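You operate a simulated robot arm through the tools that you are given. There is no shell and no other tool. Be economical: measure what you need, move in short steps, check, and stop when the job is done.

You are at the controls of a simulated robot arm. One attempt, no reset.

JOB
Press the zero button three times.
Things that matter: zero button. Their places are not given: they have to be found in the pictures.

Only the result counts: the job must be done as asked and must still hold three seconds after the hand-in. Knocking over, shifting, dropping, spilling or breaking anything else fails it.

ROBOT AND FRAMES
A 6-joint arm with a two-finger parallel gripper, fixed in place. Base frame: the origin is at the foot of the arm, x ahead of it, y to its left, z up. Lengths are in mm, angles in degrees, forces in N, time in s.
With the tool pointing down near the work surface it reaches from about 240 to 640 mm from the base axis. Its first joint turns from -66.0 to 66.0 degrees. Payload 2.7 kg.
The TCP is the grasp point between the finger pads, 23 mm short of the fingertips. In the tool frame z runs along the fingers and y along their closing line. Largest opening 94 mm; finger width 38, thickness 10; the body of the gripper, 54 by 96 mm, starts 39 mm behind the TCP.
Orientation is that of the tool frame in the base frame, as [roll, pitch, yaw] about the fixed x, y, z axes, in that order (R = Rz(yaw) Ry(pitch) Rx(roll)). With the fingers straight down and closing along the base's y, the tool's x points along the base's -x, its y along +y and its z along -z.

CONTROLS
- The arm moves only by the tool nudge_tool. Its argument "commands" is a list of rows, each a list of 3 entries, a list of its own where there are three numbers: the shift along the tool's x, y, z in units of 20 mm (1.0 is 20 mm), then the turn, a rotation vector about the tool's x, y, z in units of 5 degrees (1.0 is 5 degrees), then the opening, from 0 (shut) to 1 (fully open). In form: [[[x, y, z], [ax, ay, az], grip], ...]. A call has 1 to 8 rows; each row shifts and turns the commanded pose from where the row before left it, along the tool's axes as they then stand. A call with a number of a shift or a turn outside -1 to 1 is refused whole. Rows are played at 5 a second. More than 50 mm and 8.6 degrees between two rows, or a gripper value outside its range, and nothing of the call is played. A pose out of reach is approached as far as the arm can. The call stops where the force on the tool passes 40 N (or 10 N more than at its start, if that is more) or the arm is blocked; 0.2 s more then pass. The fingers move at their own pace (about 45 mm/s each) and stop on an object; they squeeze with about 43 N. The grip force told is the motor's: it shows also when the fingers shut on nothing. Time passes only in rows, and 0.2 s behind the last, so rows that do not move let the fingers close. It gives the time, the measured TCP pose, the force on the tool (base axes), the opening and the grip force at its end, in the units of the frame above (readings bear some noise).
- Cameras (640 x 400 px; columns grow to the right, rows downward): "scene" is fixed at [59.9, -417.8, 1415.1]; the picture's right is [0.90, -0.43, 0.00], its down [-0.20, -0.42, -0.89] and it looks along [0.38, 0.80, -0.46] (base axes); focal length 315 px, centre (320, 200). "wrist" rides on the gripper at [-39, 0, -44] in the tool frame; the picture's right is [0.00, -1.00, 0.00], its down [0.97, 0.00, -0.24] and it looks along [0.24, 0.00, 0.97] (tool axes); focal length 218 px, centre (320, 200).
- capture(camera): a new picture of that camera. No time passes.
- point_at(camera, pixels): for up to 12 pixels [column, row] of the newest picture of that camera ("zoom" is the newest enlarged one), the place [x, y, z] in the base frame of the surface seen there, good to about 2 mm. No time passes.
- inspect(camera, box): a new picture of the part [left, top, right, bottom] of that camera's present view, enlarged. No time passes.
- job_done(): hands the job in; it is judged then, once.

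Go step by step. Measure first, check grasps and placings, and put right what went wrong. The budget is 60 turns and 20 pictures, counting those below and the enlarged ones. Unless the task says otherwise, let go and move clear before handing in, and close with one line.

The tools are called after "Call:" as name(argument=value, ...) on one line, values as JSON. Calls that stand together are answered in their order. nudge_tool: Moves the arm, as the interface text tells. Its arguments: {"type":"object","properties":{"commands":{"type":"array","items":{"type":"array"}}},"required":["commands"]} The other tools are called the same way: capture (camera) takes a picture; point_at (camera, pixels) gives the place of the surface under pixels of a picture; inspect (camera, box) takes an enlarged picture of a part of a camera's view; job_done () hands the job in.

At the start:

```text
time_s: 0.0
tool_pos: [230.7, 290.7, 1142.2]
tool_rot: [179.9, 0.0, 180.0]
wrist_force: [-0.4, 0.8, -0.3]
width: 93.8
grasp_force: 0.0
```

scene: 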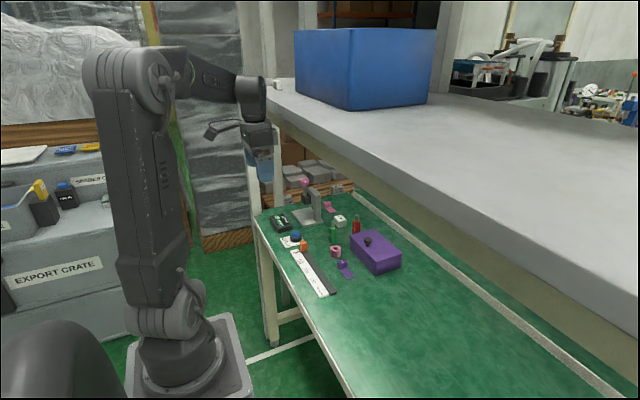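
wrist: 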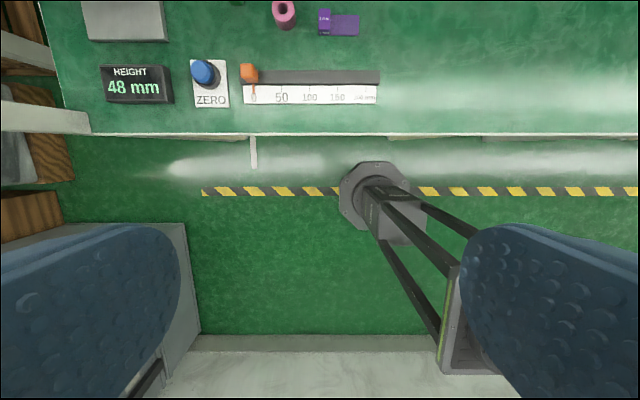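

The wrist picture shows the blue ZERO button at about (206,73), next to a HEIGHT display reading 48 mm and a slider. I'll measure the button and look closer.

Call:
inspect(camera="wrist", box=[80, 0, 400, 140])

Call:
inspect(camera="scene", box=[250, 160, 410, 300])

Call:
point_at(camera="wrist", pixels=[[202, 70], [212, 73], [206, 82], [200, 62], [215, 98], [250, 72], [280, 12], [130, 88], [125, 20], [196, 72], [206, 64], [310, 78]])

```text
2.00 times, centred on (240, 70) of wrist
```

zoom: 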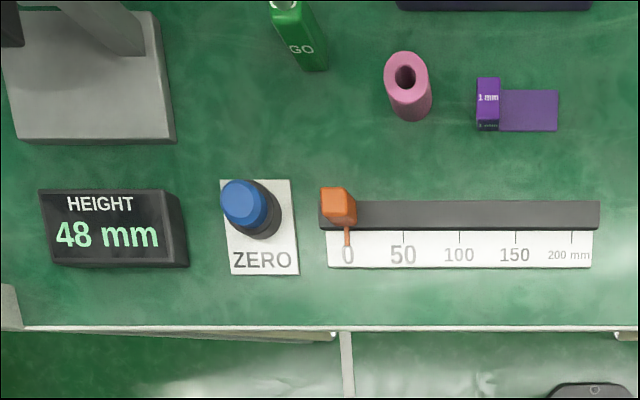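

```text
2.86 times, centred on (330, 230) of scene
```

zoom: 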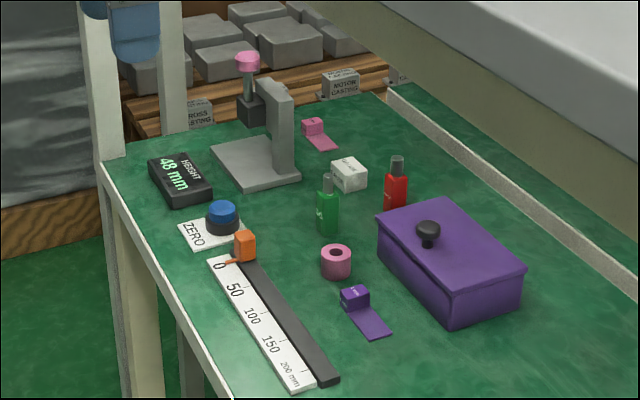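

```text
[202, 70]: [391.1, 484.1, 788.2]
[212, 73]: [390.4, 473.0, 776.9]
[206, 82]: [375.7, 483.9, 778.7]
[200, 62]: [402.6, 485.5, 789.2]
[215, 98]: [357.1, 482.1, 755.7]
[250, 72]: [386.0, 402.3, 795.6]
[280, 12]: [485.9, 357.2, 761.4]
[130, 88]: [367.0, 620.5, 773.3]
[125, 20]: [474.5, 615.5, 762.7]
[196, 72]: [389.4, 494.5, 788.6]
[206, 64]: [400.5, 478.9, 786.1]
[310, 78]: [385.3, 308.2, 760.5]
```

The button top is near (393, 487, 788), on a table at about z=756. Before moving I'll check the heights of the shelf edge, the gauge stand and other neighbours.

Call:
point_at(camera="scene", pixels=[[280, 100], [330, 120], [400, 170], [450, 200], [320, 95], [305, 182], [318, 192], [296, 235], [296, 84], [270, 82]])

Call:
point_at(camera="zoom", pixels=[[222, 208], [222, 204], [215, 210], [230, 210], [247, 60], [270, 85], [245, 235], [397, 160]])

```text
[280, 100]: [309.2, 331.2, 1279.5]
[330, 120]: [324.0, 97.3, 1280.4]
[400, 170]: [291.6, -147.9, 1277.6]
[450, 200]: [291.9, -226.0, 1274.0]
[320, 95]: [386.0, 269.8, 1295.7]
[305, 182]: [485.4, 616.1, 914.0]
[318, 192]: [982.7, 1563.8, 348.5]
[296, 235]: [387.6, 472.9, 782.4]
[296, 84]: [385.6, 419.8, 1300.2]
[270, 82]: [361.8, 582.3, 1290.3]
```

```text
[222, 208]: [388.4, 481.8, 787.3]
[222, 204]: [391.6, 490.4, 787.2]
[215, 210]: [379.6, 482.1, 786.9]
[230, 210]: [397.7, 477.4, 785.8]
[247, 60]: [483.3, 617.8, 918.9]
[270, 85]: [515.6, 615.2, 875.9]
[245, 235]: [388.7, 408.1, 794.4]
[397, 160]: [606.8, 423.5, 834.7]
```

The shelf's front edge is at x≈300, z≈1280, and the button sits about 90 mm under it. I'll go straight down first while shutting the fingers, then move in below the shelf.

Call:
nudge_tool(commands=[[[0, 0, 1], [0, 0, 0], 0], [[0, 0, 1], [0, 0, 0], 0], [[0, 0, 1], [0, 0, 0], 0], [[0, 0, 1], [0, 0, 0], 0], [[0, 0, 1], [0, 0, 0], 0], [[0, 0, 1], [0, 0, 0], 0], [[0, 0, 1], [0, 0, 0], 0], [[0, 0, 1], [0, 0, 0], 0]])

Call:
nudge_tool(commands=[[[0, 0, 1], [0, 0, 0], 0], [[0, 0, 1], [0, 0, 0], 0], [[0, 0, 1], [0, 0, 0], 0], [[0, 0, 1], [0, 0, 0], 0], [[0, 0, 0.5], [0, 0, 0], 0]])

```text
time_s: 1.8
tool_pos: [230.2, 291.2, 983.5]
tool_rot: [179.9, -0.1, -180.0]
wrist_force: [0.1, -0.4, 0.1]
width: 0.2
grasp_force: 42.1
```

```text
time_s: 3.0
tool_pos: [230.9, 291.0, 893.0]
tool_rot: [180.0, 0.0, -180.0]
wrist_force: [-0.7, 0.0, 0.6]
width: 0.1
grasp_force: 42.2
```

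The tool is at z=893 with the fingers shut. I'll move diagonally toward the button and stop short to check.

Call:
nudge_tool(commands=[[[-0.8, 0.97, 0], [0, 0, 0], 0], [[-0.8, 0.97, 0], [0, 0, 0], 0], [[-0.8, 0.97, 0], [0, 0, 0], 0], [[-0.8, 0.97, 0], [0, 0, 0], 0], [[-0.8, 0.97, 0], [0, 0, 0], 0], [[-0.8, 0.97, 0], [0, 0, 0], 0]])

Call:
capture(camera="wrist")

Call:
capture(camera="scene")

```text
time_s: 4.4
tool_pos: [327.8, 409.2, 893.7]
tool_rot: [179.9, 0.0, 180.0]
wrist_force: [0.6, -0.2, 0.0]
width: 0.0
grasp_force: 42.5
```

```text
15 pictures are left
```

wrist: 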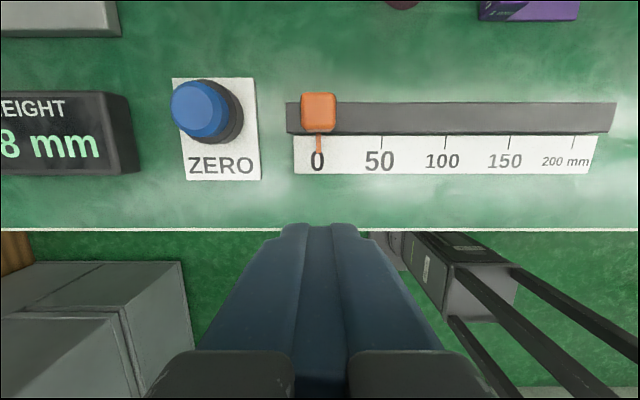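

```text
14 pictures are left
```

scene: 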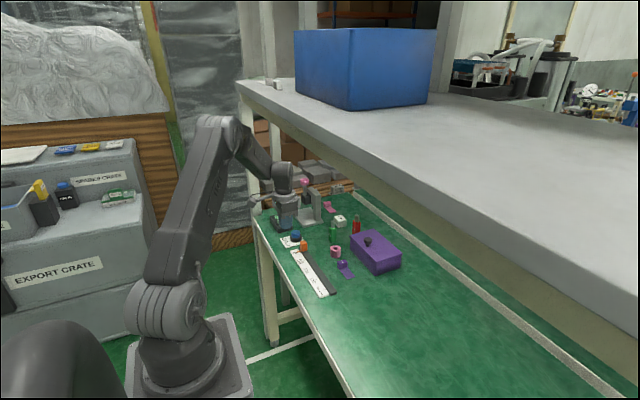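

The fingers are clear, and the blue cap is at about (200,108) in the wrist view. I'll measure it again from this closer view.

Call:
point_at(camera="wrist", pixels=[[173, 108], [198, 108], [220, 108], [195, 84], [198, 132], [237, 112], [225, 135], [190, 95], [200, 120]])

```text
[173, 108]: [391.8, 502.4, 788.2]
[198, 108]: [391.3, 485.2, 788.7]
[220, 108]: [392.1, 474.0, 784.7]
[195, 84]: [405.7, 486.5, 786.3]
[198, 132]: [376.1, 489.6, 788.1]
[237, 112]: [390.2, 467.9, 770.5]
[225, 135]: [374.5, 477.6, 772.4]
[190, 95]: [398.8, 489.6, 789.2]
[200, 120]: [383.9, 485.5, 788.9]
```

The cap centre is about (391, 488), top z≈789, so contact should come at TCP z≈812. I'll move above it and down to about z=824.

Call:
nudge_tool(commands=[[[-0.79, 0.985, 0], [0, 0, 0], 0], [[-0.79, 0.985, 0], [0, 0, 0], 0], [[-0.79, 0.985, 0], [0, 0, 0], 0], [[-0.79, 0.985, 0], [0, 0, 0], 0], [[0, 0, 1], [0, 0, 0], 0], [[0, 0, 1], [0, 0, 0], 0], [[0, 0, 1], [0, 0, 0], 0], [[0, 0, 0.45], [0, 0, 0], 0]])

Call:
capture(camera="wrist")

Call:
inspect(camera="scene", box=[250, 160, 410, 300])

```text
time_s: 6.2
tool_pos: [391.1, 486.0, 823.5]
tool_rot: [179.9, 0.0, 180.0]
wrist_force: [1.2, 0.7, 0.5]
width: 0.0
grasp_force: 42.5
```

```text
13 pictures are left
```

wrist: 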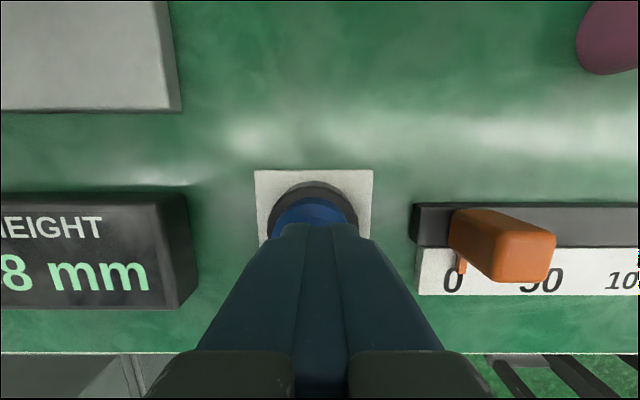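

```text
2.86 times, centred on (330, 230) of scene
```

zoom: 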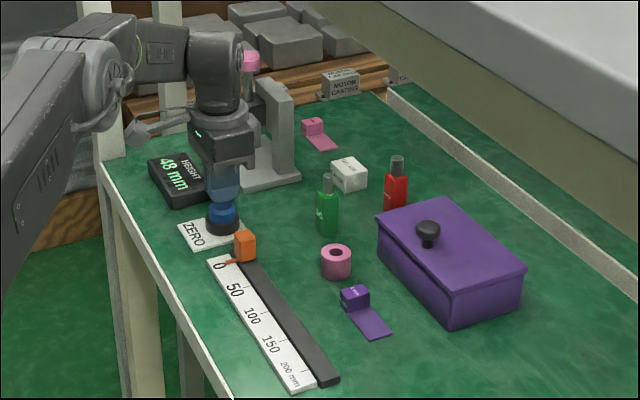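

The fingers are centred over the blue cap and the display still reads 48 mm. I'll go down in small steps and watch the force.

Call:
nudge_tool(commands=[[[0, 0, 0.5], [0, 0, 0], 0], [[0, 0, 0.1], [0, 0, 0], 0], [[0, 0, 0.1], [0, 0, 0], 0]])

```text
time_s: 7.0
tool_pos: [389.2, 485.7, 809.7]
tool_rot: [179.9, 0.0, -179.9]
wrist_force: [0.2, 0.4, 0.4]
width: 0.0
grasp_force: 42.6
```

No force yet at z=809.7. I'll continue in 2 mm steps.

Call:
nudge_tool(commands=[[[0, 0, 0.1], [0, 0, 0], 0], [[0, 0, 0.1], [0, 0, 0], 0]])

Call:
capture(camera="wrist")

```text
time_s: 7.6
tool_pos: [390.8, 485.4, 806.9]
tool_rot: [179.9, 0.1, -179.9]
wrist_force: [-1.3, -1.3, 2.3]
width: 0.1
grasp_force: 42.1
```

```text
11 pictures are left
```

wrist: 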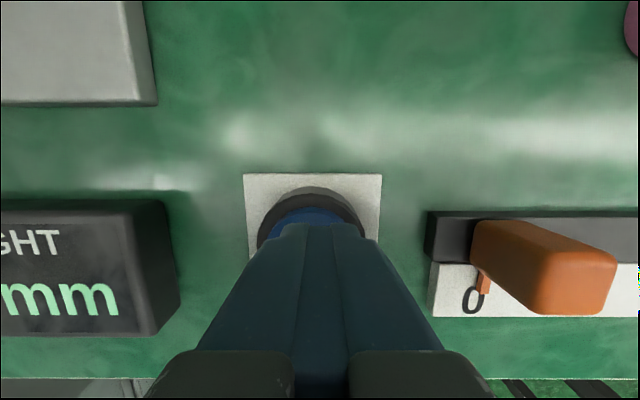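

Force has reached 2.3 N, so contact has just begun. I'll press further.

Call:
nudge_tool(commands=[[[0, 0, 0.1], [0, 0, 0], 0]])

Call:
nudge_tool(commands=[[[0, 0, 0.1], [0, 0, 0], 0]])

Call:
inspect(camera="scene", box=[270, 190, 330, 260])

```text
time_s: 8.0
tool_pos: [389.1, 487.8, 803.8]
tool_rot: [179.8, 0.0, 179.9]
wrist_force: [-3.1, -0.4, 4.4]
width: 0.0
grasp_force: 42.7
```

```text
time_s: 8.4
tool_pos: [389.6, 485.6, 802.0]
tool_rot: [179.9, 0.0, -180.0]
wrist_force: [-5.4, -3.6, 11.7]
width: 0.0
grasp_force: 42.3
```

```text
5.71 times, centred on (300, 225) of scene
```

zoom: 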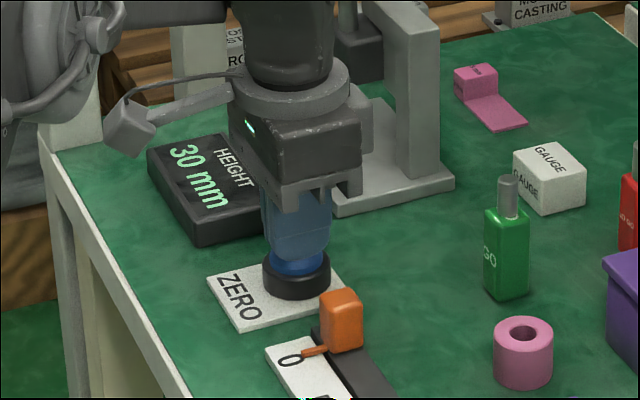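

The display changed from 48 to 30 mm and the force is 11.7 N, so one press has registered. I'll lift fully clear and check the display.

Call:
nudge_tool(commands=[[[0, 0, -0.5], [0, 0, 0], 0], [[0, 0, -0.5], [0, 0, 0], 0], [[0, 0, 0], [0, 0, 0], 0]])

Call:
inspect(camera="scene", box=[270, 190, 330, 260])

```text
time_s: 9.2
tool_pos: [390.3, 486.8, 820.6]
tool_rot: [-180.0, -0.2, -180.0]
wrist_force: [-1.0, -0.3, 0.1]
width: 0.0
grasp_force: 42.1
```

```text
5.71 times, centred on (300, 225) of scene
```

zoom: 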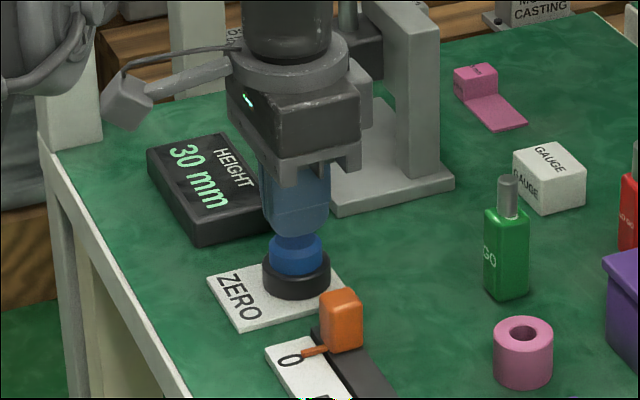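

The button sprang back and the display holds at 30 mm. I'll make the second press to the same depth.

Call:
nudge_tool(commands=[[[0, 0, 0.5], [0, 0, 0], 0], [[0, 0, 0.3], [0, 0, 0], 0], [[0, 0, 0.1], [0, 0, 0], 0], [[0, 0, 0.1], [0, 0, 0], 0]])

Call:
inspect(camera="scene", box=[270, 190, 330, 260])

```text
time_s: 10.2
tool_pos: [390.6, 487.3, 803.5]
tool_rot: [179.8, 0.0, 180.0]
wrist_force: [-5.3, -3.9, 12.5]
width: 0.0
grasp_force: 42.7
```

```text
5.71 times, centred on (300, 225) of scene
```

zoom: 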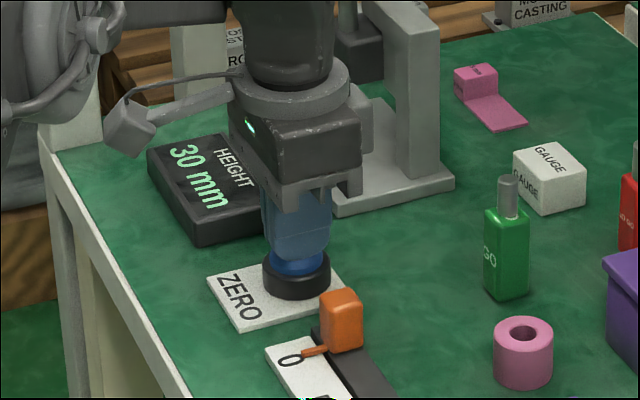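

The force and depth match the first press, but the display stays at 30, probably because it is already zeroed. I'll go slightly deeper within this same press to be sure it registers.

Call:
nudge_tool(commands=[[[0, 0, 0.05], [0, 0, 0], 0], [[0, 0, 0], [0, 0, 0], 0]])

Call:
nudge_tool(commands=[[[0, 0, 0.05], [0, 0, 0], 0], [[0, 0, 0], [0, 0, 0], 0]])

Call:
inspect(camera="scene", box=[270, 190, 330, 260])

```text
time_s: 10.8
tool_pos: [391.2, 486.9, 802.9]
tool_rot: [179.7, 0.0, -179.9]
wrist_force: [-1.7, -1.9, 19.2]
width: 0.0
grasp_force: 42.3
```

```text
time_s: 11.4
tool_pos: [390.1, 486.6, 803.4]
tool_rot: [179.7, 0.3, -180.0]
wrist_force: [-0.8, -2.1, 22.2]
width: 0.0
grasp_force: 42.2
```

```text
5.71 times, centred on (300, 225) of scene
```

zoom: 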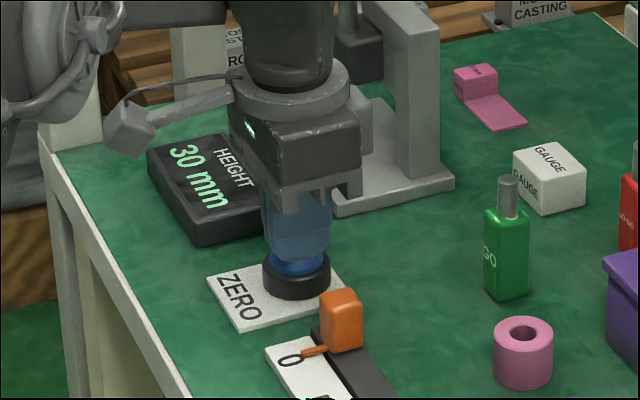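

The button bottoms out at TCP z≈803: force rose to 22 N with no more travel. Both presses were therefore full ones. I'll release fully, make the third full press, then look.

Call:
nudge_tool(commands=[[[0, 0, -0.5], [0, 0, 0], 0], [[0, 0, -0.6], [0, 0, 0], 0], [[0, 0, 0], [0, 0, 0], 0], [[0, 0, 0], [0, 0, 0], 0]])

Call:
nudge_tool(commands=[[[0, 0, 0.5], [0, 0, 0], 0], [[0, 0, 0.3], [0, 0, 0], 0], [[0, 0, 0.1], [0, 0, 0], 0], [[0, 0, 0.1], [0, 0, 0], 0], [[0, 0, 0.08], [0, 0, 0], 0], [[0, 0, 0], [0, 0, 0], 0]])

Call:
inspect(camera="scene", box=[270, 190, 330, 260])

```text
time_s: 12.4
tool_pos: [388.0, 486.1, 821.6]
tool_rot: [179.9, -0.2, -179.9]
wrist_force: [-0.2, -0.2, 0.1]
width: 0.1
grasp_force: 42.0
```

```text
time_s: 13.8
tool_pos: [389.9, 486.4, 802.1]
tool_rot: [179.8, 0.1, -179.9]
wrist_force: [-8.0, -3.2, 22.4]
width: 0.0
grasp_force: 42.3
```

```text
5.71 times, centred on (300, 225) of scene
```

zoom: 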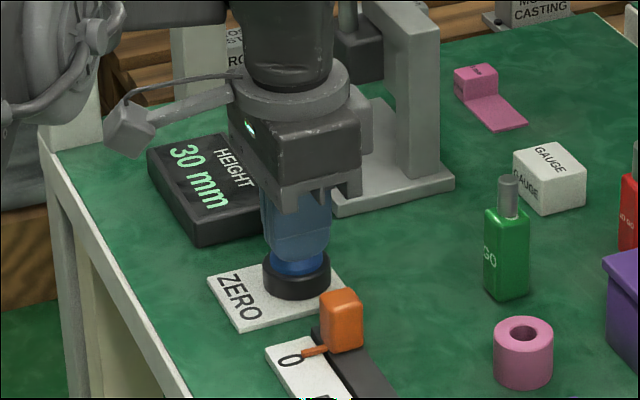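

The third press bottomed out at z=802 with 22 N. I'll lift well clear and check once more.

Call:
nudge_tool(commands=[[[0, 0, -0.6], [0, 0, 0], 0], [[0, 0, -1], [0, 0, 0], 0], [[0, 0, -1], [0, 0, 0], 0], [[0, 0, -1], [0, 0, 0], 0], [[0, 0, 0], [0, 0, 0], 0]])

Call:
inspect(camera="scene", box=[270, 190, 330, 260])

```text
time_s: 15.0
tool_pos: [388.1, 487.6, 874.3]
tool_rot: [179.9, 0.1, 180.0]
wrist_force: [-0.7, 0.4, 0.1]
width: 0.0
grasp_force: 42.4
```

```text
5.71 times, centred on (300, 225) of scene
```

zoom: 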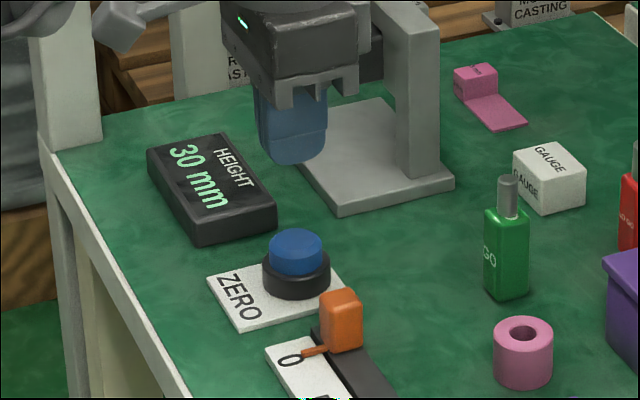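

The button is released, the tool is clear and nothing nearby has moved. I've made three full presses, so I'm handing in.

Call:
job_done()

```text
The job is handed in.
```

I pressed the zero button three times to the bottom of its travel, releasing it fully each time, then moved clear without disturbing anything. The display only confirmed the first press, changing from 48 to 30 mm; I judged the other two by depth and force.
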